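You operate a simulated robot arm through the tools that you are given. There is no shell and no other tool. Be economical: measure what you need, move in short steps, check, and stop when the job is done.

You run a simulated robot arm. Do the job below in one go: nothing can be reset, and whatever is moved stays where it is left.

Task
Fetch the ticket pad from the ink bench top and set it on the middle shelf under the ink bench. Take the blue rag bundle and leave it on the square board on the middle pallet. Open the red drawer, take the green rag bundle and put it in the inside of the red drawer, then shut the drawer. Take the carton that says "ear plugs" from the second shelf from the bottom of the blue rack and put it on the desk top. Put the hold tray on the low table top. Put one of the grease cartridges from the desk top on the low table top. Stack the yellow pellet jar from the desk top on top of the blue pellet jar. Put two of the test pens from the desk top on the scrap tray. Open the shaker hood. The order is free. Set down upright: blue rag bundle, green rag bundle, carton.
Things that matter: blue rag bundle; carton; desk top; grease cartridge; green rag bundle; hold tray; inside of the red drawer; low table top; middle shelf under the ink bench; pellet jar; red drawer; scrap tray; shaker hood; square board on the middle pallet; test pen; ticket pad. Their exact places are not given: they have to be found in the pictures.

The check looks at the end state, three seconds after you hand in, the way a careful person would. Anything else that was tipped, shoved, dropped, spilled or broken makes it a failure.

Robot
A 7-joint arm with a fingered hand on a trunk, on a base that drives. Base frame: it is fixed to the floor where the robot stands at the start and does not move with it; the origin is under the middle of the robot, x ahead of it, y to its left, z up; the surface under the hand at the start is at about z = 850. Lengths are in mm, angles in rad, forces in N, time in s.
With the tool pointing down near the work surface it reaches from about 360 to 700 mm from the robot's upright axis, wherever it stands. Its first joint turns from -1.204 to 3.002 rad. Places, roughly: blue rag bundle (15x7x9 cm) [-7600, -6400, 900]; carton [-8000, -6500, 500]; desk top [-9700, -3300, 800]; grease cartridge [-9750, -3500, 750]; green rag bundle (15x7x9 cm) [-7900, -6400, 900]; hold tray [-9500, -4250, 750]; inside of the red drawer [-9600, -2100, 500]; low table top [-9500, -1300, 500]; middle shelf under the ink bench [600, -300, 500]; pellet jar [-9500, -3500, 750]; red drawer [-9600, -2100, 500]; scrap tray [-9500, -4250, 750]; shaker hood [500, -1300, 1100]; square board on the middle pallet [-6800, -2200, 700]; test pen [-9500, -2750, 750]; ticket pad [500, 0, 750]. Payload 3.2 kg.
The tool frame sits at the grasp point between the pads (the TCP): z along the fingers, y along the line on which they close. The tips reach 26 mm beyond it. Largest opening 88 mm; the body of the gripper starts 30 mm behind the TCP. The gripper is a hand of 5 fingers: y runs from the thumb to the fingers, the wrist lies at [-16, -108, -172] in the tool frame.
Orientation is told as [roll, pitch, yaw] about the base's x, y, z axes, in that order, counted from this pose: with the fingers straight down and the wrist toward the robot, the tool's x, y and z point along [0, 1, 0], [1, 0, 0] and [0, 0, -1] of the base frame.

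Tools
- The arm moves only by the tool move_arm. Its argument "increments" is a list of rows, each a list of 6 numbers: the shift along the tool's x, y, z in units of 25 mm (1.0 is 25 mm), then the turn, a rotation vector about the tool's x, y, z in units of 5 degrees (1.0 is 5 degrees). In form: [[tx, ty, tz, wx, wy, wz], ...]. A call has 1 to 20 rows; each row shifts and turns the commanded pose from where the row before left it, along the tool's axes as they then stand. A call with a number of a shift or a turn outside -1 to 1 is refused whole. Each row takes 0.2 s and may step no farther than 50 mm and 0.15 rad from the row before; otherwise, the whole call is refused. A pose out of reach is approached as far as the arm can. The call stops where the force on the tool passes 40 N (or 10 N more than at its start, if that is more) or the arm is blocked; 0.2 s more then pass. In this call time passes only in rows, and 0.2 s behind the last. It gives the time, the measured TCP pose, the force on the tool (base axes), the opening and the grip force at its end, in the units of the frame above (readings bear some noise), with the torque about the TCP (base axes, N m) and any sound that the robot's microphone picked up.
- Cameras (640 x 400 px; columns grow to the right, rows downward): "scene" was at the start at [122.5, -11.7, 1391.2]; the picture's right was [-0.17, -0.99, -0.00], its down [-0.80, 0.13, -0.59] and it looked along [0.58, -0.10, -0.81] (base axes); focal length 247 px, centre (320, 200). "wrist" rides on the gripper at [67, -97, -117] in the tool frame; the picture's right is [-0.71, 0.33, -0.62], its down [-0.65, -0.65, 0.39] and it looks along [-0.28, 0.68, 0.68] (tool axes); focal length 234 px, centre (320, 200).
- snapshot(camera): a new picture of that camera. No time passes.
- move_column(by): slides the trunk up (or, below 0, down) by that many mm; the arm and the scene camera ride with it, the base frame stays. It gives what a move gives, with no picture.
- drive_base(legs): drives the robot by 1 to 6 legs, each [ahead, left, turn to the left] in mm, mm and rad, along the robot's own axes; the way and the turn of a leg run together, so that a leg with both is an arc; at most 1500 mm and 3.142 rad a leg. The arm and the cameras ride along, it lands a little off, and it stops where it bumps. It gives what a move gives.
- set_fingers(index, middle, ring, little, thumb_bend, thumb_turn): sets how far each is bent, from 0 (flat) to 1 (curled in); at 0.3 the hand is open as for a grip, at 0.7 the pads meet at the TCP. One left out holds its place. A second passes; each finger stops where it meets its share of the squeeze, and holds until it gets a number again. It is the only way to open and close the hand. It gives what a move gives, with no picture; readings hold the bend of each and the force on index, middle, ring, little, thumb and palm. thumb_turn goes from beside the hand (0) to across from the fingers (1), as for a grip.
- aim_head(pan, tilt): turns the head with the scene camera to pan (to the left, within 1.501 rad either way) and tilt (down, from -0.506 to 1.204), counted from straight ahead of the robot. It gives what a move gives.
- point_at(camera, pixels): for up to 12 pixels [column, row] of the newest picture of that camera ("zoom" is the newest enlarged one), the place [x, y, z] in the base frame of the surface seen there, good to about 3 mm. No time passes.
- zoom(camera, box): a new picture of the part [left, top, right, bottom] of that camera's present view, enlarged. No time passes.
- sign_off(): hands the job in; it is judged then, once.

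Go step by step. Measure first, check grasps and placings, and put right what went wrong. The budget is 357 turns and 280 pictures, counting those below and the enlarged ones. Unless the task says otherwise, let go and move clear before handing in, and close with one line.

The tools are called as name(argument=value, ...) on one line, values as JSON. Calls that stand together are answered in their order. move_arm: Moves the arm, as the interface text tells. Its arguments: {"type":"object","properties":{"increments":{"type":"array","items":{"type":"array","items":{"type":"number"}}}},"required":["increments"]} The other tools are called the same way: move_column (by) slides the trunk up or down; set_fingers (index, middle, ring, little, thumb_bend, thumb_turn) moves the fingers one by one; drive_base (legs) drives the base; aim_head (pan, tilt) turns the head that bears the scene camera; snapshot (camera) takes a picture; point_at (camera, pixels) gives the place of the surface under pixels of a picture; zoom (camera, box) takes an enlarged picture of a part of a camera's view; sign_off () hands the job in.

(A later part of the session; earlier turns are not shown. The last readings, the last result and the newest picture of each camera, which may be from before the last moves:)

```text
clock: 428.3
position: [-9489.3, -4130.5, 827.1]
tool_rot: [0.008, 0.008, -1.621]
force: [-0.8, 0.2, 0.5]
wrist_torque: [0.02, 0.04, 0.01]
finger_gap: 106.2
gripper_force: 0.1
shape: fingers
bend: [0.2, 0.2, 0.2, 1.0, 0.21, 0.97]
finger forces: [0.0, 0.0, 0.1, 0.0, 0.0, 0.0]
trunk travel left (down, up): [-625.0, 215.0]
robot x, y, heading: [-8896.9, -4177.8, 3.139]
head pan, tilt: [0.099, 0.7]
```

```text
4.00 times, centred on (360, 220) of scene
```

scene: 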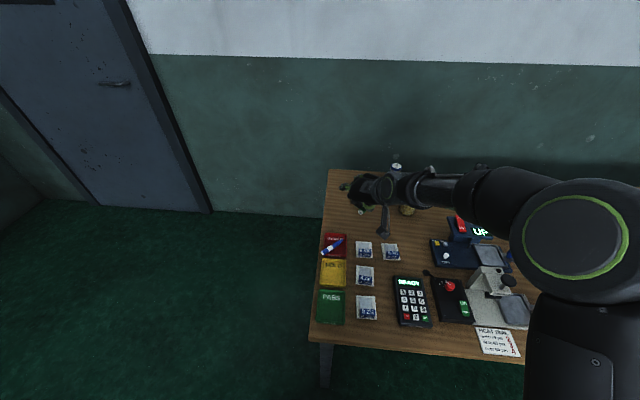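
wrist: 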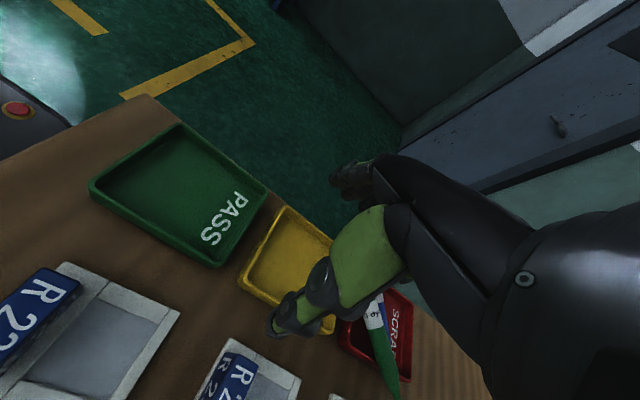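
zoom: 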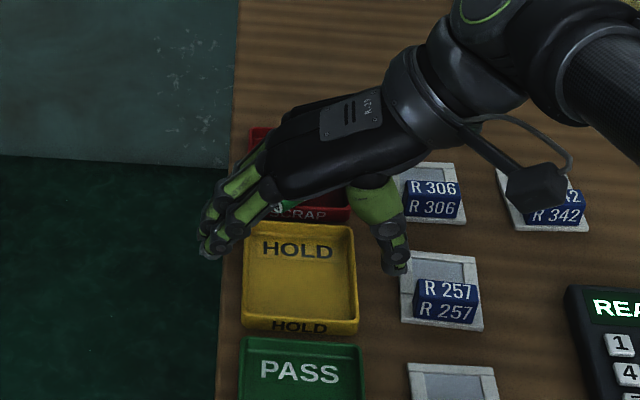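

point_at(camera="zoom", pixels=[[396, 270], [392, 255], [208, 252], [235, 225], [404, 275], [355, 290], [243, 290]])

point_at(camera="wrist", pixels=[[272, 328], [345, 185], [330, 178]])

```text
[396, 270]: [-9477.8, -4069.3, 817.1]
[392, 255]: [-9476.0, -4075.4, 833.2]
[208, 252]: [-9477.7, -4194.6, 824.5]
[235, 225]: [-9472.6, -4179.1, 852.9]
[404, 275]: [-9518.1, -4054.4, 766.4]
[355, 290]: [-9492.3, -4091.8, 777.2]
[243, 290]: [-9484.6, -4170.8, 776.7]
```

```text
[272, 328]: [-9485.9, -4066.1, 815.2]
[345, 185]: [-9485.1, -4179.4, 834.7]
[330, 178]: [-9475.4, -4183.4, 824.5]
```

Thumb is close to the R 257 sample; shift the hand 6 mm left, then lower the remaining 35 mm.

move_arm(increments=[[0, 0.24, 0, 0, 0, 0]])

move_column(by=-36)

set_fingers(index=0.3, middle=0.3, ring=0.3, thumb_bend=0.35)

zoom(camera="scene", box=[300, 180, 420, 280])

```text
clock: 428.7
position: [-9489.8, -4137.3, 827.2]
tool_rot: [0.009, 0.008, -1.622]
force: [0.5, 0.3, 0.4]
wrist_torque: [0.06, -0.02, 0.01]
finger_gap: 106.0
gripper_force: 0.0
shape: fingers
bend: [0.2, 0.2, 0.2, 1.0, 0.21, 0.97]
finger forces: [0.0, 0.1, 0.0, 0.0, 0.0, 0.1]
trunk travel left (down, up): [-625.0, 215.0]
robot x, y, heading: [-8894.1, -4178.0, 3.14]
head pan, tilt: [0.099, 0.7]
```

```text
clock: 429.5
position: [-9490.5, -4136.5, 792.4]
tool_rot: [0.008, 0.007, -1.621]
force: [0.1, -0.3, 0.2]
wrist_torque: [-0.01, 0.0, -0.01]
finger_gap: 105.8
gripper_force: 0.1
shape: fingers
bend: [0.2, 0.2, 0.2, 1.0, 0.21, 0.97]
finger forces: [0.0, 0.0, 0.2, 0.1, 0.1, 0.0]
trunk travel left (down, up): [-589.0, 251.0]
robot x, y, heading: [-8896.0, -4177.2, 3.142]
head pan, tilt: [0.099, 0.7]
```

```text
clock: 430.5
position: [-9488.6, -4137.3, 791.8]
tool_rot: [0.008, 0.008, -1.621]
force: [-0.6, 1.5, 0.1]
wrist_torque: [0.0, 0.02, 0.01]
finger_gap: 84.1
gripper_force: 0.5
shape: fingers
bend: [0.3, 0.3, 0.3, 1.0, 0.34, 0.97]
finger forces: [0.0, 0.0, 0.0, 0.1, 0.7, 0.0]
trunk travel left (down, up): [-589.0, 251.0]
robot x, y, heading: [-8896.1, -4172.6, 3.135]
head pan, tilt: [0.099, 0.7]
```

```text
4.00 times, centred on (360, 230) of scene
```

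zoom: 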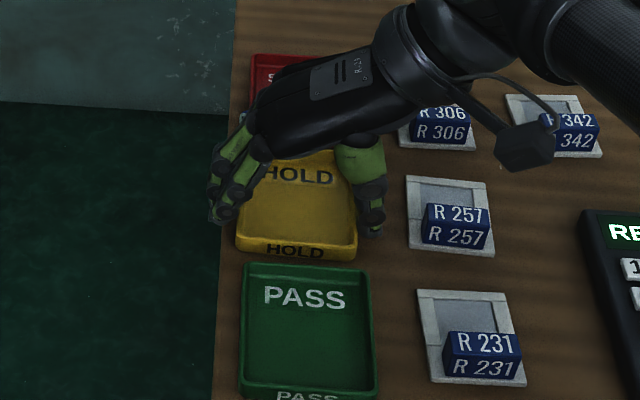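

Thumb is touching; close fingers and squeeze, then lift.

set_fingers(index=0.45, middle=0.45, ring=0.4, thumb_bend=0.42)

move_column(by=30)

zoom(camera="scene", box=[300, 180, 420, 280])

snapshot(camera="wrist")

```text
clock: 431.5
position: [-9489.8, -4137.6, 792.5]
tool_rot: [0.007, 0.008, -1.62]
force: [-0.8, -3.0, 4.4]
wrist_torque: [-0.18, 0.0, 0.0]
finger_gap: 77.7
gripper_force: 8.6
shape: fingers
bend: [0.39, 0.4, 0.39, 1.0, 0.36, 0.97]
finger forces: [5.6, 3.7, 1.0, 0.0, 7.4, 0.0]
trunk travel left (down, up): [-589.0, 251.0]
robot x, y, heading: [-8901.2, -4175.5, 3.135]
head pan, tilt: [0.099, 0.7]
```

```text
clock: 432.2
position: [-9490.6, -4136.3, 820.2]
tool_rot: [0.009, 0.007, -1.62]
force: [-0.6, 0.3, -2.1]
wrist_torque: [-0.03, -0.03, 0.0]
finger_gap: 77.2
gripper_force: 8.1
shape: fingers
bend: [0.4, 0.41, 0.4, 1.0, 0.36, 0.96]
finger forces: [4.9, 3.1, 0.1, 0.0, 7.5, 0.1]
trunk travel left (down, up): [-619.0, 221.0]
robot x, y, heading: [-8894.4, -4178.0, 3.136]
head pan, tilt: [0.099, 0.7]
```

```text
4.00 times, centred on (360, 230) of scene
```

zoom: 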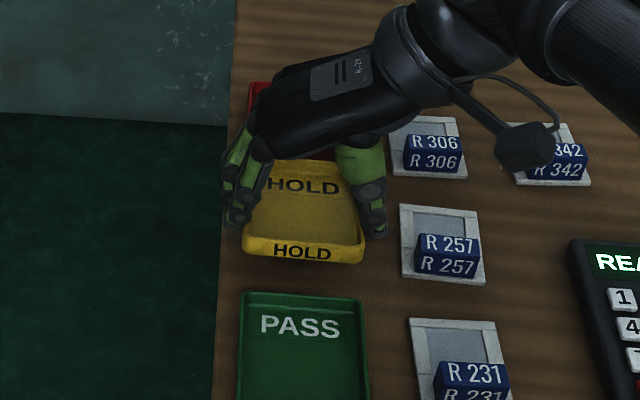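

```text
113 pictures are left
```

wrist: 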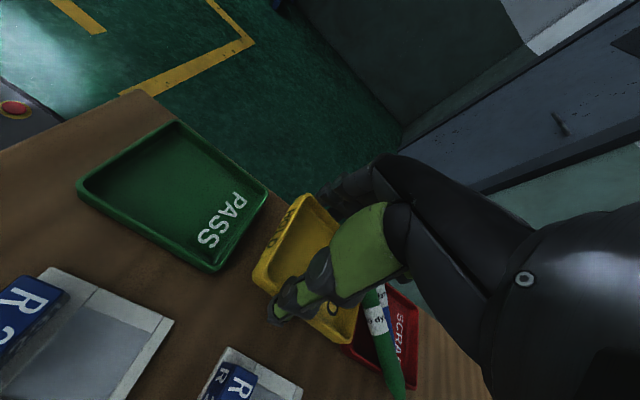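

HOLD is lifted. Raise, back off the desk, and look down the corridor toward the low table.

set_fingers(index=0.48, middle=0.48, thumb_bend=0.45)

move_column(by=150)

drive_base(legs=[[-330, 0, 0], [0, -1050, 0]])

aim_head(pan=-0.75, tilt=0.5)

snapshot(camera="scene")

snapshot(camera="wrist")

```text
clock: 433.2
position: [-9489.1, -4137.4, 820.4]
tool_rot: [0.007, 0.009, -1.623]
force: [0.3, 0.2, -2.7]
wrist_torque: [-0.01, -0.04, 0.0]
finger_gap: 76.8
gripper_force: 9.3
shape: fingers
bend: [0.41, 0.43, 0.4, 1.0, 0.36, 0.96]
finger forces: [5.8, 4.1, 0.0, 0.0, 9.2, 0.1]
trunk travel left (down, up): [-619.0, 221.0]
robot x, y, heading: [-8894.1, -4179.6, 3.142]
head pan, tilt: [0.099, 0.7]
```

```text
clock: 435.0
position: [-9490.8, -4137.8, 971.7]
tool_rot: [0.008, 0.009, -1.622]
force: [0.0, 0.6, -1.9]
wrist_torque: [0.01, -0.02, -0.02]
finger_gap: 77.1
gripper_force: 9.2
shape: fingers
bend: [0.41, 0.43, 0.4, 1.0, 0.36, 0.96]
finger forces: [5.8, 4.1, 0.0, 0.0, 9.1, 0.1]
trunk travel left (down, up): [-769.0, 71.0]
robot x, y, heading: [-8899.8, -4180.5, 3.141]
head pan, tilt: [0.099, 0.7]
```

```text
clock: 442.2
position: [-9158.9, -3091.0, 971.6]
tool_rot: [0.008, 0.009, -1.613]
force: [-1.0, 0.0, -2.9]
wrist_torque: [-0.04, -0.05, 0.0]
finger_gap: 77.3
gripper_force: 9.3
shape: fingers
bend: [0.41, 0.43, 0.4, 1.0, 0.36, 0.96]
finger forces: [5.8, 4.1, 0.1, 0.1, 9.0, 0.0]
trunk travel left (down, up): [-769.0, 71.0]
robot x, y, heading: [-8564.6, -3128.5, -3.137]
head pan, tilt: [0.099, 0.7]
```

```text
clock: 443.4
position: [-9158.5, -3091.1, 970.8]
tool_rot: [0.007, 0.01, -1.614]
force: [0.0, -0.1, -2.4]
wrist_torque: [0.02, -0.02, -0.01]
finger_gap: 77.0
gripper_force: 9.3
shape: fingers
bend: [0.41, 0.43, 0.4, 1.0, 0.36, 0.96]
finger forces: [5.8, 4.1, 0.0, 0.0, 9.0, 0.0]
trunk travel left (down, up): [-769.0, 71.0]
robot x, y, heading: [-8565.2, -3130.9, -3.139]
head pan, tilt: [-0.75, 0.499]
```

```text
112 pictures are left
```

scene: 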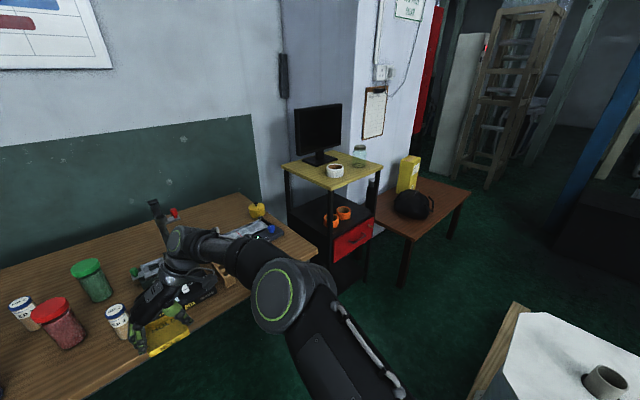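

```text
111 pictures are left
```

wrist: 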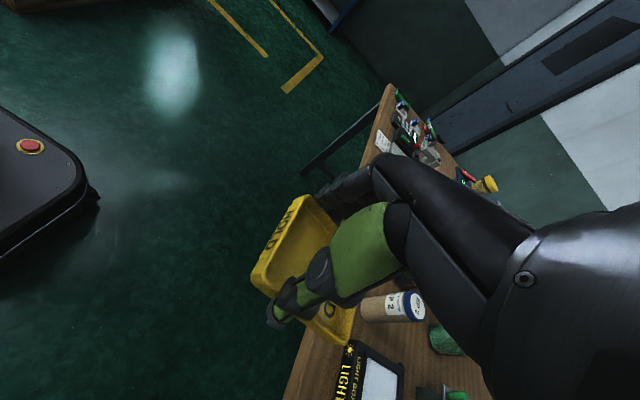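

The low table is at (420,205), with a black bag and yellow box on its back. Measure table, cart and the drum pallet edge.

point_at(camera="scene", pixels=[[375, 228], [405, 240], [468, 195], [400, 215], [440, 205], [395, 200], [425, 225], [335, 255], [375, 225], [515, 305], [480, 390], [345, 245]])

zoom(camera="scene", box=[280, 120, 480, 300])

```text
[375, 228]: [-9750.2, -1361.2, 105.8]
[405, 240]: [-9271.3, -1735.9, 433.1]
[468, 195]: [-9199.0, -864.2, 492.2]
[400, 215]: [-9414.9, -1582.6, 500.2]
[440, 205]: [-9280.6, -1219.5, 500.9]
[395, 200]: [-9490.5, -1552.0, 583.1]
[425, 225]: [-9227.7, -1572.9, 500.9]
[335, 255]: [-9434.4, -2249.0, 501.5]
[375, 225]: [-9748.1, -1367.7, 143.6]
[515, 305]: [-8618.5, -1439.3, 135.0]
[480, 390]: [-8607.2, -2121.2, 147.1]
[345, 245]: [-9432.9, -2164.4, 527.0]
```

```text
2.22 times, centred on (380, 210) of scene
```

zoom: 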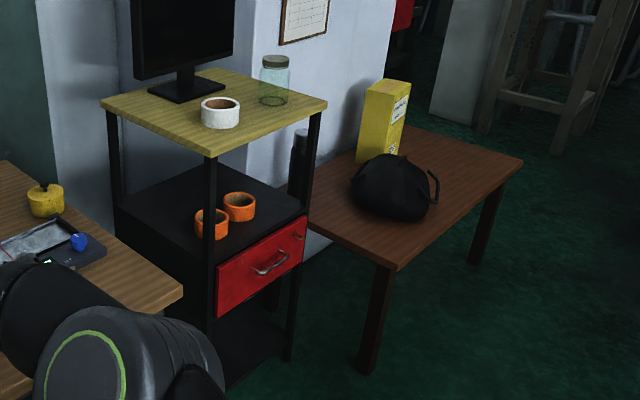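

The table (z 500, front x≈−9210, left edge y≈−1740) is best approached facing +y from the left. I'll turn right, align to x≈−8960 and look.

drive_base(legs=[[0, 0, -1.572], [0, 390, 0], [700, 0, 0]])

aim_head(pan=0.3, tilt=0.5)

snapshot(camera="scene")

```text
clock: 453.1
position: [-8930.5, -1836.7, 971.6]
tool_rot: [0.01, 0.009, 3.098]
force: [0.2, -0.3, -1.5]
wrist_torque: [-0.08, 0.03, 0.02]
finger_gap: 76.9
gripper_force: 9.3
shape: fingers
bend: [0.41, 0.43, 0.4, 1.0, 0.36, 0.96]
finger forces: [5.8, 4.1, 0.1, 0.0, 9.0, 0.1]
trunk travel left (down, up): [-769.0, 71.0]
robot x, y, heading: [-8965.2, -2429.8, 1.575]
head pan, tilt: [-0.75, 0.499]
```

```text
clock: 454.4
position: [-8930.6, -1836.3, 970.4]
tool_rot: [0.005, 0.008, 3.098]
force: [-0.2, 0.2, -2.6]
wrist_torque: [-0.01, 0.05, -0.02]
finger_gap: 76.9
gripper_force: 9.6
shape: fingers
bend: [0.41, 0.43, 0.4, 1.0, 0.36, 0.96]
finger forces: [5.8, 3.9, 0.1, 0.1, 9.0, 0.0]
trunk travel left (down, up): [-769.0, 71.0]
robot x, y, heading: [-8965.4, -2429.4, 1.571]
head pan, tilt: [0.3, 0.499]
```

```text
109 pictures are left
```

scene: 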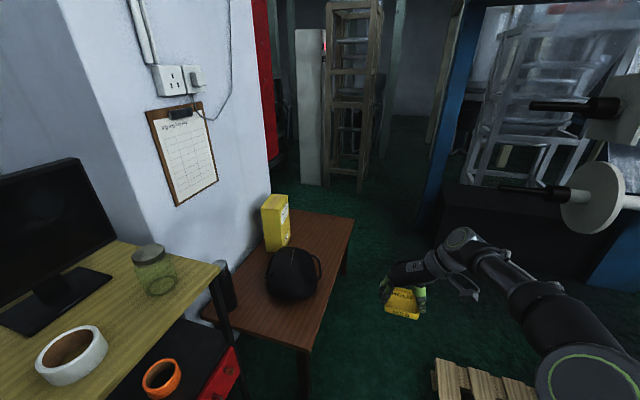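

point_at(camera="scene", pixels=[[303, 348], [205, 318], [354, 218], [270, 320], [300, 320], [270, 290], [315, 285], [325, 260], [330, 235], [228, 285], [335, 290], [440, 370]])

```text
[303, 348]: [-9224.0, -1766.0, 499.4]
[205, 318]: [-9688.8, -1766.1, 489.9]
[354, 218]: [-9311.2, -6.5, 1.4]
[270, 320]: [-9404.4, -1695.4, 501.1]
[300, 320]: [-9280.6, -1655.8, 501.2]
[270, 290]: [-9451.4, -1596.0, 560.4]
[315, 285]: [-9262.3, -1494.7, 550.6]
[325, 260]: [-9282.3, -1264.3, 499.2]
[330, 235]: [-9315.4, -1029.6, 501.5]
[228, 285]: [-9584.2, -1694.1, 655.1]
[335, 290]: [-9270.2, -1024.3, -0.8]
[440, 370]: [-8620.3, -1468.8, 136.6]
```

Free spot near the table's left-front: I'll set the tray centre at about (−9300,−1690). Move the base ahead/left a bit, then swing the arm left.

drive_base(legs=[[100, 0, 0], [0, 80, 0]])

move_arm(increments=[[-0.1, 1, 0, 0, 0, 0], [-0.1, 1, 0, 0, 0, 0], [-0.1, 1, 0, 0, 0, 0], [-0.1, 1, 0, 0, 0, 0], [-0.1, 1, 0, 0, 0, 0], [-0.1, 1, 0, 0, 0, 0], [-0.1, 1, 0, 0, 0, 0], [-0.1, 1, 0, 0, 0, 0], [-0.1, 1, 0, 0, 0, 0], [-0.1, 1, 0, 0, 0, 0], [-0.1, 1, 0, 0, 0, 0], [-0.1, 1, 0, 0, 0, 0]])

aim_head(pan=0.4, tilt=0.7)

snapshot(camera="scene")

```text
clock: 456.2
position: [-9011.8, -1735.3, 970.2]
tool_rot: [0.008, 0.007, 3.098]
force: [0.6, 0.7, -3.0]
wrist_torque: [-0.04, 0.02, 0.0]
finger_gap: 76.9
gripper_force: 9.8
shape: fingers
bend: [0.42, 0.43, 0.4, 1.0, 0.36, 0.96]
finger forces: [5.9, 4.0, 0.1, 0.0, 9.1, 0.0]
trunk travel left (down, up): [-769.0, 71.0]
robot x, y, heading: [-9045.8, -2332.6, 1.575]
head pan, tilt: [0.3, 0.499]
```

```text
clock: 458.8
position: [-9238.7, -1773.2, 974.0]
tool_rot: [0.007, 0.01, 3.099]
force: [0.5, 0.4, -1.2]
wrist_torque: [-0.02, 0.0, -0.04]
finger_gap: 76.4
gripper_force: 9.9
shape: fingers
bend: [0.42, 0.43, 0.4, 1.0, 0.36, 0.96]
finger forces: [5.9, 4.0, 0.1, 0.0, 9.1, 0.0]
out of reach, approached as far as the arm can: row 4, 5, 6, 7, 8, 9, 10, 11, 12
trunk travel left (down, up): [-769.0, 71.0]
robot x, y, heading: [-9045.5, -2327.1, 1.581]
head pan, tilt: [0.3, 0.499]
```

```text
clock: 459.5
position: [-9237.2, -1774.0, 973.0]
tool_rot: [0.009, 0.008, 3.099]
force: [0.3, 0.1, -2.5]
wrist_torque: [-0.02, 0.0, -0.01]
finger_gap: 76.8
gripper_force: 9.4
shape: fingers
bend: [0.42, 0.43, 0.4, 1.0, 0.36, 0.96]
finger forces: [5.8, 4.0, 0.0, 0.0, 9.2, 0.0]
trunk travel left (down, up): [-769.0, 71.0]
robot x, y, heading: [-9042.8, -2329.9, 1.577]
head pan, tilt: [0.4, 0.7]
```

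```text
108 pictures are left
```

scene: 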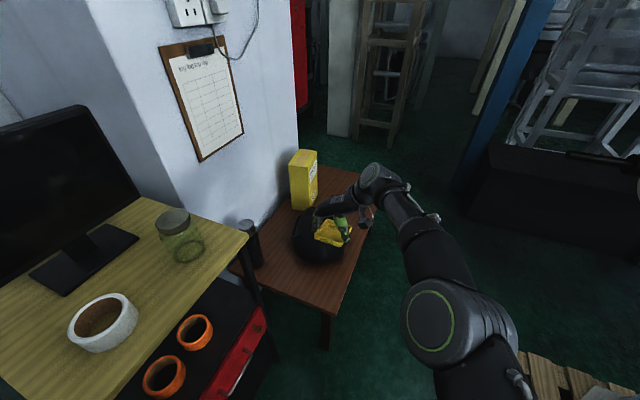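

The arm is at its side limit. I'll nudge the base 72 mm ahead and 50 left instead; that puts the tray around (−9278,−1685), fully on the table.

drive_base(legs=[[72, 0, 0], [0, 50, 0]])

move_column(by=-380)

snapshot(camera="scene")

snapshot(camera="wrist")

```text
clock: 461.1
position: [-9287.3, -1701.6, 973.9]
tool_rot: [0.009, 0.008, 3.098]
force: [0.2, -0.7, -1.9]
wrist_torque: [-0.03, 0.03, 0.0]
finger_gap: 76.9
gripper_force: 10.6
shape: fingers
bend: [0.42, 0.43, 0.4, 1.0, 0.36, 0.96]
finger forces: [5.9, 3.9, 0.0, 0.0, 9.0, 0.0]
trunk travel left (down, up): [-769.0, 71.0]
robot x, y, heading: [-9098.6, -2256.4, 1.572]
head pan, tilt: [0.4, 0.7]
```

```text
clock: 464.8
position: [-9287.3, -1701.2, 594.0]
tool_rot: [0.008, 0.01, 3.1]
force: [-0.6, 1.0, -2.1]
wrist_torque: [-0.05, 0.03, 0.04]
finger_gap: 77.0
gripper_force: 9.5
shape: fingers
bend: [0.42, 0.43, 0.4, 1.0, 0.36, 0.96]
finger forces: [5.9, 3.9, 0.0, 0.0, 9.0, 0.1]
trunk travel left (down, up): [-389.0, 451.0]
robot x, y, heading: [-9096.6, -2254.3, 1.576]
head pan, tilt: [0.4, 0.7]
```

```text
107 pictures are left
```

scene: 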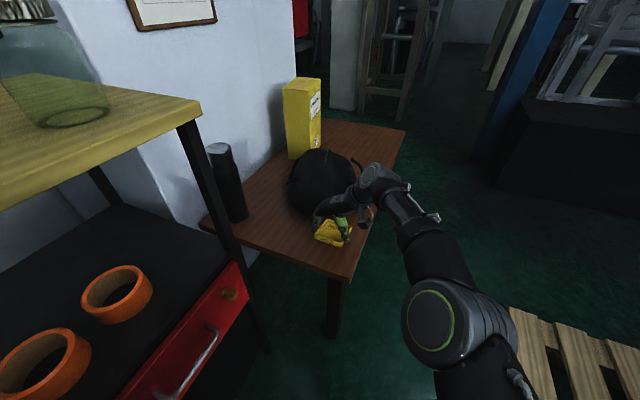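

```text
106 pictures are left
```

wrist: 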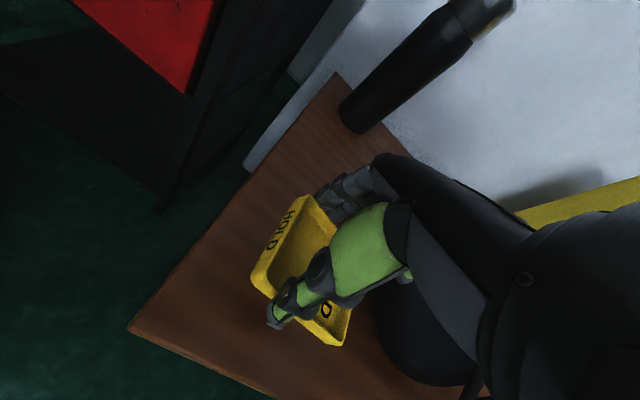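

Check distance between hand and bag.

point_at(camera="wrist", pixels=[[385, 300], [400, 350], [380, 330], [345, 335], [262, 270], [275, 325], [305, 200], [200, 330]])

zoom(camera="scene", box=[270, 140, 430, 260])

```text
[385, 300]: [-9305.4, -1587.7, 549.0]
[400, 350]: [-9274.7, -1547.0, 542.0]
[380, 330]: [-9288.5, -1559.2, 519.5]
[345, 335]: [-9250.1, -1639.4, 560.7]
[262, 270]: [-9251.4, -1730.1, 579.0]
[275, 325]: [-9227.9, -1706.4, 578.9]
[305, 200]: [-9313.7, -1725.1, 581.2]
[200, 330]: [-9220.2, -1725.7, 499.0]
```

```text
3.33 times, centred on (350, 200) of scene
```

zoom: 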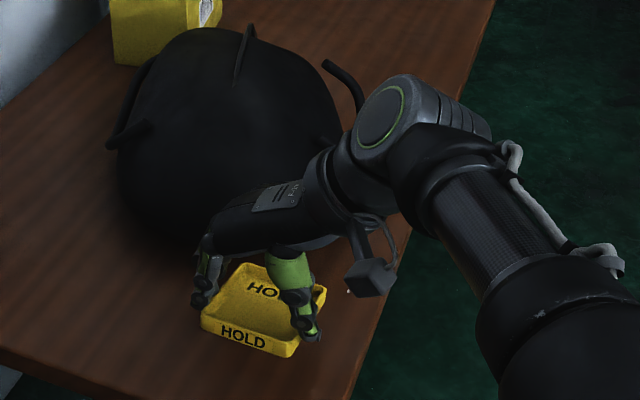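

Tray is tilted ~12° (far edge low). Lower until the far edge touches, then let it settle.

move_column(by=-36)

move_arm(increments=[[0, 0, 0.2, 0, 0, 0], [0, 0, 0.2, 0, 0, 0], [0, 0, 0.2, 0, 0, 0]])

zoom(camera="scene", box=[270, 160, 430, 280])

```text
clock: 465.6
position: [-9288.1, -1702.8, 557.0]
tool_rot: [0.007, 0.008, 3.097]
force: [0.3, -0.7, -3.1]
wrist_torque: [-0.06, 0.03, 0.01]
finger_gap: 76.7
gripper_force: 9.2
shape: fingers
bend: [0.42, 0.43, 0.4, 1.0, 0.36, 0.96]
finger forces: [5.8, 3.9, 0.0, 0.1, 9.0, 0.0]
trunk travel left (down, up): [-353.0, 487.0]
robot x, y, heading: [-9099.1, -2254.1, 1.572]
head pan, tilt: [0.4, 0.7]
```

```text
clock: 466.4
position: [-9287.7, -1702.3, 543.2]
tool_rot: [0.007, 0.008, 3.099]
force: [-0.4, -0.1, -0.7]
wrist_torque: [0.03, 0.04, 0.0]
finger_gap: 76.7
gripper_force: 8.7
shape: fingers
bend: [0.42, 0.43, 0.4, 1.0, 0.36, 0.96]
finger forces: [5.2, 4.1, 0.0, 0.0, 9.0, 0.0]
trunk travel left (down, up): [-353.0, 487.0]
robot x, y, heading: [-9097.7, -2255.2, 1.572]
head pan, tilt: [0.4, 0.7]
```

```text
3.33 times, centred on (350, 220) of scene
```

zoom: 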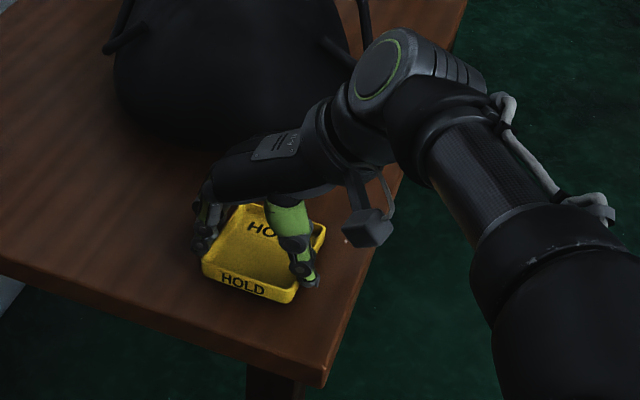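

move_arm(increments=[[0, 0, 0.2, 0, 0, 0], [0, 0, 0.15, 0, 0, 0]])

set_fingers(index=0.32, middle=0.32, ring=0.2, thumb_bend=0.3)

set_fingers(index=0.2, middle=0.2, thumb_bend=0.18)

move_column(by=150)

zoom(camera="scene", box=[270, 160, 430, 280])

```text
clock: 467.0
position: [-9286.7, -1702.1, 534.6]
tool_rot: [0.005, 0.007, 3.096]
force: [-0.2, -0.1, 1.8]
wrist_torque: [0.03, 0.15, 0.03]
finger_gap: 76.5
gripper_force: 9.4
shape: fingers
bend: [0.42, 0.43, 0.4, 1.0, 0.36, 0.96]
finger forces: [5.2, 4.5, 0.0, 0.0, 9.2, 0.0]
trunk travel left (down, up): [-353.0, 487.0]
robot x, y, heading: [-9097.7, -2257.3, 1.573]
head pan, tilt: [0.4, 0.7]
```

```text
clock: 468.0
position: [-9287.0, -1701.8, 535.5]
tool_rot: [0.006, 0.01, 3.099]
force: [-0.1, -0.9, 0.2]
wrist_torque: [-0.01, 0.01, 0.03]
finger_gap: 86.1
gripper_force: 0.0
shape: fingers
bend: [0.32, 0.32, 0.2, 1.0, 0.3, 0.97]
finger forces: [0.0, 0.0, 0.0, 0.0, 0.1, 0.0]
trunk travel left (down, up): [-353.0, 487.0]
robot x, y, heading: [-9096.3, -2258.3, 1.579]
head pan, tilt: [0.4, 0.7]
```

```text
clock: 469.0
position: [-9288.3, -1701.3, 533.7]
tool_rot: [0.006, 0.009, 3.098]
force: [0.4, -0.2, 0.7]
wrist_torque: [0.02, 0.0, -0.02]
finger_gap: 105.8
gripper_force: 0.1
shape: fingers
bend: [0.2, 0.2, 0.2, 1.0, 0.19, 0.97]
finger forces: [0.1, 0.1, 0.1, 0.0, 0.1, 0.0]
trunk travel left (down, up): [-353.0, 487.0]
robot x, y, heading: [-9097.3, -2253.7, 1.57]
head pan, tilt: [0.4, 0.7]
```

```text
clock: 470.7
position: [-9287.3, -1701.3, 684.2]
tool_rot: [0.008, 0.008, 3.098]
force: [1.3, -0.2, -0.5]
wrist_torque: [0.02, -0.03, 0.01]
finger_gap: 105.9
gripper_force: 0.1
shape: fingers
bend: [0.2, 0.2, 0.2, 1.0, 0.19, 0.97]
finger forces: [0.0, 0.1, 0.0, 0.0, 0.0, 0.0]
trunk travel left (down, up): [-503.0, 337.0]
robot x, y, heading: [-9096.4, -2257.2, 1.576]
head pan, tilt: [0.4, 0.7]
```

```text
3.33 times, centred on (350, 220) of scene
```

zoom: 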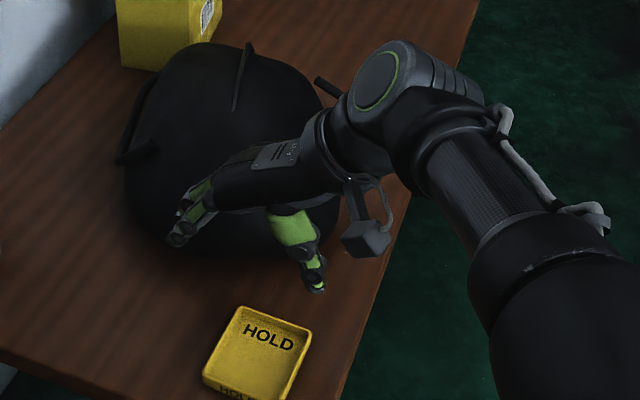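

HOLD sits flat on the low table. Now the drawer, at my left. Measure its handle from here.

aim_head(pan=1.0, tilt=0.7)

snapshot(camera="scene")

```text
clock: 471.7
position: [-9287.7, -1702.6, 683.8]
tool_rot: [0.008, 0.008, 3.099]
force: [0.4, 0.5, -0.1]
wrist_torque: [-0.02, -0.04, 0.02]
finger_gap: 105.7
gripper_force: 0.0
shape: fingers
bend: [0.2, 0.2, 0.2, 1.0, 0.19, 0.97]
finger forces: [0.0, 0.0, 0.1, 0.0, 0.1, 0.0]
trunk travel left (down, up): [-503.0, 337.0]
robot x, y, heading: [-9094.5, -2255.9, 1.576]
head pan, tilt: [1.0, 0.7]
```

```text
102 pictures are left
```

scene: 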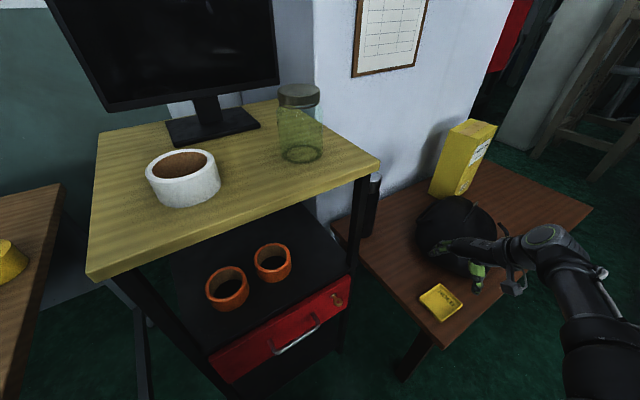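

zoom(camera="scene", box=[190, 250, 370, 390])

point_at(camera="zoom", pixels=[[285, 350], [310, 375], [375, 320], [455, 255], [450, 235], [370, 280], [75, 375], [560, 130], [340, 250], [440, 270], [545, 175], [380, 300]])

```text
2.86 times, centred on (280, 320) of scene
```

zoom: 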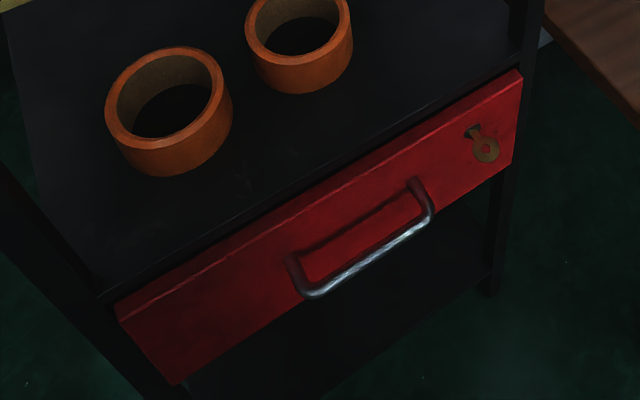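

```text
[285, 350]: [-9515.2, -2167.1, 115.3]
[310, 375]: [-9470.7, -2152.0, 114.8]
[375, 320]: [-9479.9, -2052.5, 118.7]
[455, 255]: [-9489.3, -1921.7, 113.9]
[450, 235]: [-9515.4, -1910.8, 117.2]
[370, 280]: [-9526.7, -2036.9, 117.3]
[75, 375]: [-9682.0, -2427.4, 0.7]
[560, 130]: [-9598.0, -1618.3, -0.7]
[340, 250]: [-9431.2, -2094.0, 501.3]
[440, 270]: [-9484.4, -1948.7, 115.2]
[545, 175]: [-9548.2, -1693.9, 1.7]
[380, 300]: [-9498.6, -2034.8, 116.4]
```

point_at(camera="zoom", pixels=[[308, 294], [340, 280], [370, 262], [400, 243], [430, 218], [293, 265], [413, 185], [350, 240], [125, 310], [515, 80], [180, 375], [512, 150]])

```text
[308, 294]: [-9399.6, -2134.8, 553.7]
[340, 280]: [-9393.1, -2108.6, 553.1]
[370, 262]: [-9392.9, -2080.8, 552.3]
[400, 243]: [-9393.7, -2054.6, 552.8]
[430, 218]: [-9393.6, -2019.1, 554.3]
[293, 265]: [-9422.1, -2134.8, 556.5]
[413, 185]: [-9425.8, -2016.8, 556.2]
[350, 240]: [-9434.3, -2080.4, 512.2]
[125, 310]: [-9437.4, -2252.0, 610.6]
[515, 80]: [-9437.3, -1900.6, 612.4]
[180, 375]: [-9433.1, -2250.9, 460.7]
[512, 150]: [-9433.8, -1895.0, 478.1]
```

Handle: bar at x≈−9397, z≈551, y −2137…−2016, ~30 mm off the drawer front (−9434). I'll bring the hand back in front of me, then turn it for a hooked grip (45° down, aimed at the drawer).

move_arm(increments=[[0.2, -1, 0, 0, 0, 0], [0.2, -1, 0, 0, 0, 0], [0.2, -1, 0, 0, 0, 0], [0.2, -1, 0, 0, 0, 0], [0.2, -1, 0, 0, 0, 0], [0.2, -1, 0, 0, 0, 0], [0.2, -1, 0, 0, 0, 0], [0, 0, 0, 0, 0, 1], [0, 0, 0, 0, 0, 1], [0, 0, 0, 0, 0, 1], [0, 0, 0, 0, 0, 1], [0, 0, 0, 0, 0, 1], [0, 0, 0, 0, 0, 1], [0, 0, 0, 0, 0, 1], [0, 0, 0, 0, 0, 1], [0, 0, 0, 0, 0, 1]])

drive_base(legs=[[0, -85, 0], [-225, 0, 0]])

move_arm(increments=[[0, 0, 0, -1, 0, 0], [0, 0, 0, -1, 0, 0], [0, 0, 0, -1, 0, 0], [0, 0, 0, -1, 0, 0], [0, 0, 0, -1, 0, 0], [0, 0, 0, -1, 0, 0], [0, 0, 0, -1, 0, 0], [0, 0, 0, -1, 0, 0], [0, 0, 0, -1, 0, 0]])

aim_head(pan=0.5, tilt=0.7)

snapshot(camera="scene")

```text
clock: 475.1
position: [-9114.6, -1744.6, 686.2]
tool_rot: [0.0, 0.012, 2.311]
force: [-0.1, -0.1, -0.1]
wrist_torque: [-0.01, 0.0, -0.01]
finger_gap: 105.9
gripper_force: 0.0
shape: fingers
bend: [0.2, 0.2, 0.2, 1.0, 0.19, 0.97]
finger forces: [0.0, 0.1, 0.0, 0.1, 0.1, 0.0]
trunk travel left (down, up): [-503.0, 337.0]
robot x, y, heading: [-9098.0, -2256.1, 1.577]
head pan, tilt: [1.0, 0.7]
```

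```text
clock: 477.5
position: [-9028.3, -1970.2, 685.6]
tool_rot: [-0.001, 0.012, 2.314]
force: [-0.2, -0.3, 0.3]
wrist_torque: [0.01, -0.02, 0.0]
finger_gap: 106.0
gripper_force: 0.1
shape: fingers
bend: [0.2, 0.2, 0.2, 1.0, 0.19, 0.97]
finger forces: [0.1, 0.1, 0.0, 0.1, 0.0, 0.0]
trunk travel left (down, up): [-503.0, 337.0]
robot x, y, heading: [-9013.1, -2480.7, 1.576]
head pan, tilt: [1.0, 0.7]
```

```text
clock: 479.5
position: [-9028.7, -1967.7, 686.2]
tool_rot: [-0.001, -0.777, 2.315]
force: [0.6, 0.7, 0.7]
wrist_torque: [-0.02, 0.02, -0.01]
finger_gap: 105.6
gripper_force: 0.1
shape: fingers
bend: [0.2, 0.2, 0.2, 1.0, 0.19, 0.97]
finger forces: [0.0, 0.1, 0.0, 0.1, 0.0, 0.1]
trunk travel left (down, up): [-503.0, 337.0]
robot x, y, heading: [-9012.4, -2482.6, 1.581]
head pan, tilt: [1.0, 0.7]
```

```text
clock: 480.4
position: [-9028.5, -1970.1, 686.0]
tool_rot: [-0.002, -0.774, 2.316]
force: [-0.1, -0.3, -0.2]
wrist_torque: [0.02, -0.03, -0.01]
finger_gap: 105.7
gripper_force: 0.1
shape: fingers
bend: [0.2, 0.2, 0.2, 1.0, 0.19, 0.97]
finger forces: [0.0, 0.0, 0.1, 0.1, 0.0, 0.1]
trunk travel left (down, up): [-503.0, 337.0]
robot x, y, heading: [-9009.1, -2478.6, 1.575]
head pan, tilt: [0.499, 0.7]
```

```text
100 pictures are left
```

scene: 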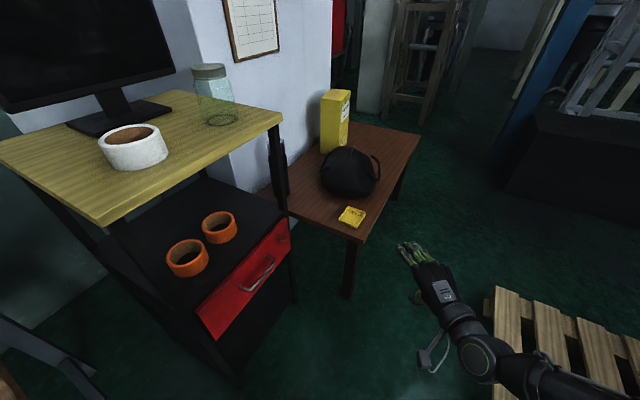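

Retract 50 mm, rotate the base toward the drawer, and check.

move_arm(increments=[[0.68, -0.53, -0.52, 0, 0, 0], [0.68, -0.53, -0.52, 0, 0, 0]])

set_fingers(index=0.3, middle=0.3, ring=0.3, little=0.3, thumb_bend=0.35)

drive_base(legs=[[0, 0, 0.8]])

aim_head(pan=0.0, tilt=0.8)

snapshot(camera="scene")

```text
clock: 481.0
position: [-9030.9, -2019.6, 685.2]
tool_rot: [-0.003, -0.776, 2.317]
force: [-0.1, -0.5, -0.6]
wrist_torque: [0.03, 0.02, 0.0]
finger_gap: 105.7
gripper_force: 0.0
shape: fingers
bend: [0.2, 0.2, 0.2, 1.0, 0.19, 0.97]
finger forces: [0.0, 0.0, 0.0, 0.0, 0.0, 0.1]
trunk travel left (down, up): [-503.0, 337.0]
robot x, y, heading: [-9009.9, -2480.5, 1.581]
head pan, tilt: [0.499, 0.7]
```

```text
clock: 482.0
position: [-9028.8, -2019.3, 686.0]
tool_rot: [-0.001, -0.773, 2.317]
force: [-0.1, 0.4, -1.6]
wrist_torque: [0.01, 0.01, 0.0]
finger_gap: 82.9
gripper_force: 0.1
shape: fingers
bend: [0.3, 0.3, 0.3, 0.3, 0.35, 0.97]
finger forces: [0.0, 0.0, 0.0, 0.1, 0.1, 0.1]
trunk travel left (down, up): [-503.0, 337.0]
robot x, y, heading: [-9008.7, -2480.4, 1.578]
head pan, tilt: [0.499, 0.7]
```

```text
clock: 484.5
position: [-9354.8, -2173.0, 685.5]
tool_rot: [-0.001, -0.771, 3.116]
force: [-0.5, 0.7, -0.5]
wrist_torque: [-0.01, 0.0, 0.02]
finger_gap: 82.8
gripper_force: 0.2
shape: fingers
bend: [0.3, 0.3, 0.3, 0.3, 0.35, 0.97]
finger forces: [0.0, 0.0, 0.1, 0.0, 0.0, 0.0]
trunk travel left (down, up): [-503.0, 337.0]
robot x, y, heading: [-9006.9, -2480.1, 2.375]
head pan, tilt: [0.499, 0.7]
```

```text
clock: 485.4
position: [-9355.6, -2172.9, 685.4]
tool_rot: [-0.002, -0.772, 3.115]
force: [1.0, 0.0, 0.0]
wrist_torque: [0.01, -0.03, 0.01]
finger_gap: 83.0
gripper_force: 0.0
shape: fingers
bend: [0.3, 0.3, 0.3, 0.3, 0.35, 0.97]
finger forces: [0.1, 0.0, 0.1, 0.1, 0.1, 0.0]
trunk travel left (down, up): [-503.0, 337.0]
robot x, y, heading: [-9013.1, -2483.2, 2.376]
head pan, tilt: [0.0, 0.799]
```

```text
99 pictures are left
```

scene: 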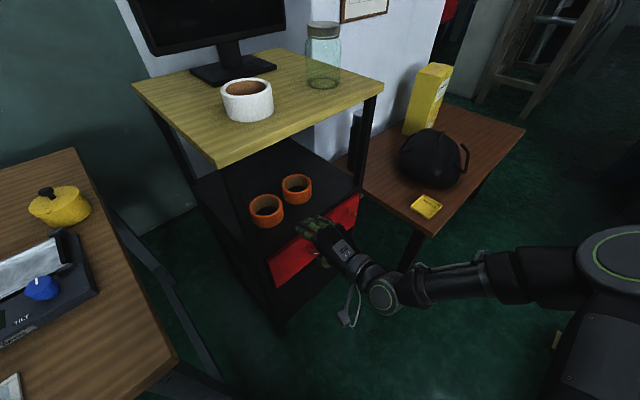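

Move the hand in front of the handle, pre-close the fingers, and approach along the 45° axis.

set_fingers(index=0.5, middle=0.5, ring=0.5, little=0.5, thumb_bend=0.48)

move_arm(increments=[[-0.98, -0.19, -0.19, 0, 0, 0], [-0.98, -0.19, -0.19, 0, 0, 0], [-0.98, -0.19, -0.19, 0, 0, 0]])

move_column(by=-80)

zoom(camera="scene", box=[240, 180, 400, 300])

snapshot(camera="wrist")

```text
clock: 486.4
position: [-9356.1, -2172.2, 685.3]
tool_rot: [-0.002, -0.774, 3.115]
force: [0.4, -0.2, 0.1]
wrist_torque: [-0.03, -0.02, -0.01]
finger_gap: 48.3
gripper_force: 0.1
shape: fingers
bend: [0.5, 0.5, 0.5, 0.5, 0.48, 0.97]
finger forces: [0.0, 0.1, 0.0, 0.1, 0.0, 0.0]
trunk travel left (down, up): [-503.0, 337.0]
robot x, y, heading: [-9010.7, -2483.5, 2.375]
head pan, tilt: [0.0, 0.799]
```

```text
clock: 487.2
position: [-9333.4, -2100.3, 687.2]
tool_rot: [-0.001, -0.774, 3.117]
force: [0.2, 0.3, 0.3]
wrist_torque: [0.01, 0.0, 0.02]
finger_gap: 48.1
gripper_force: 0.0
shape: fingers
bend: [0.5, 0.5, 0.5, 0.5, 0.48, 0.97]
finger forces: [0.0, 0.0, 0.0, 0.0, 0.0, 0.0]
trunk travel left (down, up): [-503.0, 337.0]
robot x, y, heading: [-9012.4, -2479.5, 2.379]
head pan, tilt: [0.0, 0.799]
```

```text
clock: 488.4
position: [-9332.7, -2099.4, 606.7]
tool_rot: [-0.002, -0.775, 3.115]
force: [0.1, -0.5, 0.0]
wrist_torque: [-0.04, 0.0, 0.01]
finger_gap: 48.1
gripper_force: 0.2
shape: fingers
bend: [0.5, 0.5, 0.5, 0.5, 0.48, 0.97]
finger forces: [0.1, 0.0, 0.0, 0.0, 0.1, 0.0]
trunk travel left (down, up): [-423.0, 417.0]
robot x, y, heading: [-9007.7, -2480.7, 2.377]
head pan, tilt: [0.0, 0.799]
```

```text
3.33 times, centred on (320, 240) of scene
```

zoom: 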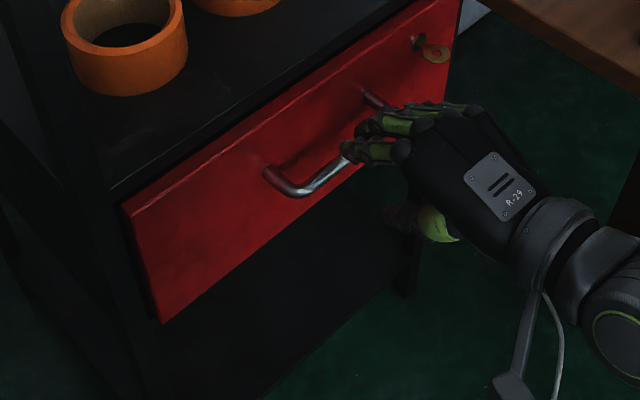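

```text
97 pictures are left
```

wrist: 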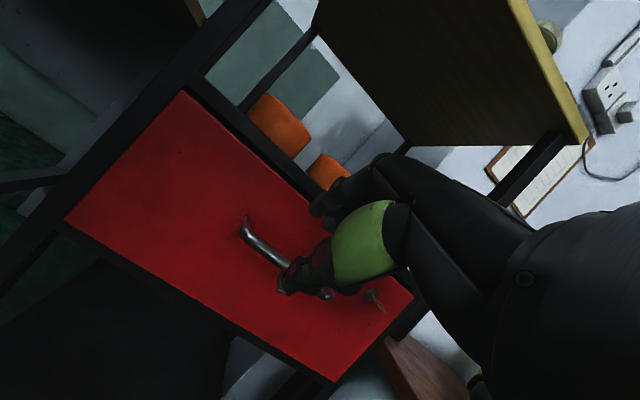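

Approach along the tool axis toward the bar.

move_arm(increments=[[0.3, 0, 0.7, 0, 0, 0], [0, 0, 0.7, 0, 0, 0], [0, 0, 0.7, 0, 0, 0], [0, 0, 0.7, 0, 0, 0]])

zoom(camera="scene", box=[240, 180, 400, 300])

zoom(camera="wrist", box=[180, 140, 400, 340])

```text
clock: 489.4
position: [-9382.9, -2106.2, 556.1]
tool_rot: [-0.001, -0.774, 3.114]
force: [0.3, 0.7, -0.1]
wrist_torque: [-0.01, 0.05, -0.02]
finger_gap: 48.2
gripper_force: 0.0
shape: fingers
bend: [0.5, 0.5, 0.5, 0.5, 0.48, 0.97]
finger forces: [0.0, 0.0, 0.0, 0.0, 0.0, 0.1]
trunk travel left (down, up): [-423.0, 417.0]
robot x, y, heading: [-9010.7, -2480.6, 2.379]
head pan, tilt: [0.0, 0.799]
```

```text
3.33 times, centred on (320, 240) of scene
```

zoom: 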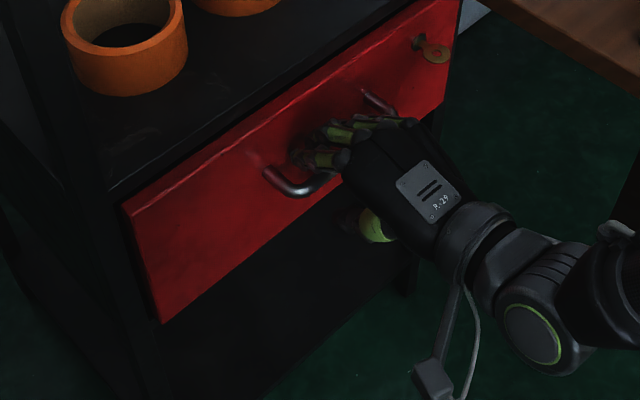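

```text
2.00 times, centred on (290, 240) of wrist
```

zoom: 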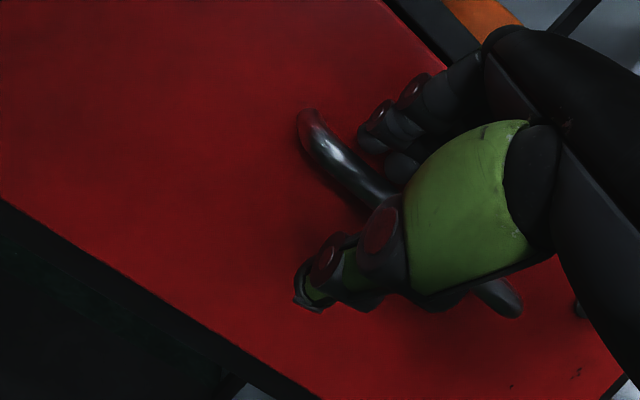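

Fingers are over the bar, thumb below. Close the cage and pull slowly along +x.

set_fingers(index=0.66, middle=0.66, ring=0.66, little=0.66, thumb_bend=0.62)

move_arm(increments=[[0, -0.5, -0.49, 0, 0, 0], [0, -0.5, -0.49, 0, 0, 0], [0, -0.5, -0.49, 0, 0, 0]])

zoom(camera="scene", box=[240, 160, 440, 310])

```text
clock: 490.4
position: [-9381.7, -2107.2, 558.2]
tool_rot: [-0.002, -0.775, 3.117]
force: [-1.3, 0.1, 2.6]
wrist_torque: [0.04, 0.05, 0.02]
finger_gap: 17.1
gripper_force: 1.2
shape: fingers
bend: [0.65, 0.65, 0.64, 0.66, 0.62, 0.97]
finger forces: [1.0, 0.4, 1.0, 0.0, 0.0, 0.1]
trunk travel left (down, up): [-423.0, 417.0]
robot x, y, heading: [-9012.2, -2479.3, 2.376]
head pan, tilt: [0.0, 0.799]
```

```text
clock: 491.2
position: [-9330.3, -2109.4, 557.3]
tool_rot: [-0.001, -0.773, 3.117]
force: [-0.4, -0.2, 0.7]
wrist_torque: [-0.05, 0.0, 0.01]
finger_gap: 16.1
gripper_force: 0.2
shape: fingers
bend: [0.66, 0.66, 0.66, 0.66, 0.62, 0.97]
finger forces: [0.0, 0.1, 0.1, 0.0, 0.0, 0.0]
trunk travel left (down, up): [-423.0, 417.0]
robot x, y, heading: [-9011.0, -2482.3, 2.38]
head pan, tilt: [0.0, 0.799]
```

```text
2.67 times, centred on (340, 235) of scene
```

zoom: 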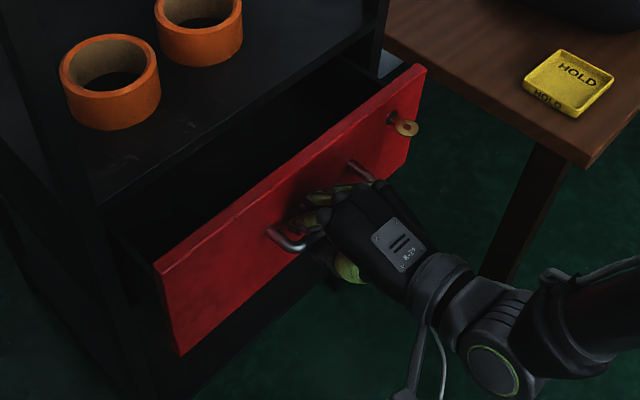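

The drawer is opening smoothly. Continue pulling.

move_arm(increments=[[0, -0.7, -0.69, 0, 0, 0], [0, -0.7, -0.69, 0, 0, 0], [0, -0.7, -0.69, 0, 0, 0], [0, -0.7, -0.69, 0, 0, 0], [0, -0.7, -0.69, 0, 0, 0], [0, -0.7, -0.69, 0, 0, 0]])

snapshot(camera="scene")

```text
clock: 492.6
position: [-9183.2, -2110.2, 557.4]
tool_rot: [-0.002, -0.774, 3.116]
force: [0.9, -1.2, 0.1]
wrist_torque: [0.02, -0.02, 0.0]
finger_gap: 16.4
gripper_force: 0.5
shape: fingers
bend: [0.66, 0.66, 0.66, 0.66, 0.62, 0.97]
finger forces: [0.0, 0.0, 0.1, 0.1, 1.0, 0.0]
trunk travel left (down, up): [-423.0, 417.0]
robot x, y, heading: [-9012.7, -2481.6, 2.381]
head pan, tilt: [0.0, 0.799]
```

```text
93 pictures are left
```

scene: 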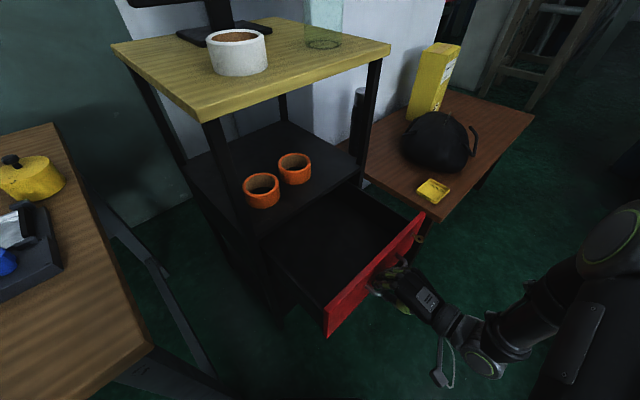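

Open about 215 mm, enough. Release and measure the inside.

set_fingers(index=0.45, middle=0.45, ring=0.45, little=0.45, thumb_bend=0.42)

move_arm(increments=[[0, 0, -0.8, 0, 0, 0], [0, 0, -0.8, 0, 0, 0], [0, 0, -0.8, 0, 0, 0], [0, 0, -0.8, 0, 0, 0]])

zoom(camera="scene", box=[230, 170, 450, 340])

point_at(camera="zoom", pixels=[[270, 330], [300, 200], [400, 120], [330, 60], [180, 200], [280, 375], [550, 120], [255, 250], [350, 160]])

```text
clock: 493.6
position: [-9184.4, -2110.4, 557.9]
tool_rot: [-0.002, -0.776, 3.117]
force: [-0.1, 0.4, 0.3]
wrist_torque: [0.0, 0.0, 0.02]
finger_gap: 59.1
gripper_force: 0.1
shape: fingers
bend: [0.45, 0.45, 0.45, 0.45, 0.42, 0.97]
finger forces: [0.0, 0.0, 0.1, 0.0, 0.1, 0.1]
trunk travel left (down, up): [-423.0, 417.0]
robot x, y, heading: [-9012.7, -2480.6, 2.38]
head pan, tilt: [0.0, 0.799]
```

```text
clock: 494.6
position: [-9126.1, -2113.9, 614.3]
tool_rot: [-0.002, -0.775, 3.115]
force: [-0.1, 0.7, -0.3]
wrist_torque: [0.01, -0.02, -0.01]
finger_gap: 59.0
gripper_force: 0.0
shape: fingers
bend: [0.45, 0.45, 0.45, 0.45, 0.42, 0.97]
finger forces: [0.1, 0.0, 0.0, 0.1, 0.0, 0.0]
trunk travel left (down, up): [-423.0, 417.0]
robot x, y, heading: [-9008.6, -2484.4, 2.377]
head pan, tilt: [0.0, 0.799]
```

```text
2.35 times, centred on (340, 255) of scene
```

zoom: 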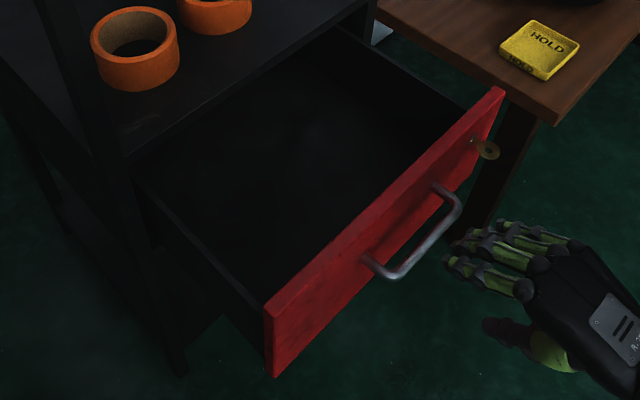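

```text
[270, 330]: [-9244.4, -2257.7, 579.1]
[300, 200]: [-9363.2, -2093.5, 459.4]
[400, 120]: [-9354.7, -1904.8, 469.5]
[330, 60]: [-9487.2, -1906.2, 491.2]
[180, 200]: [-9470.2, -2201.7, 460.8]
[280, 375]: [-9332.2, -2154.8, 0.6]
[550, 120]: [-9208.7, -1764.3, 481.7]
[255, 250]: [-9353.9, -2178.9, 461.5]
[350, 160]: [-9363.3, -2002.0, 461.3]
```

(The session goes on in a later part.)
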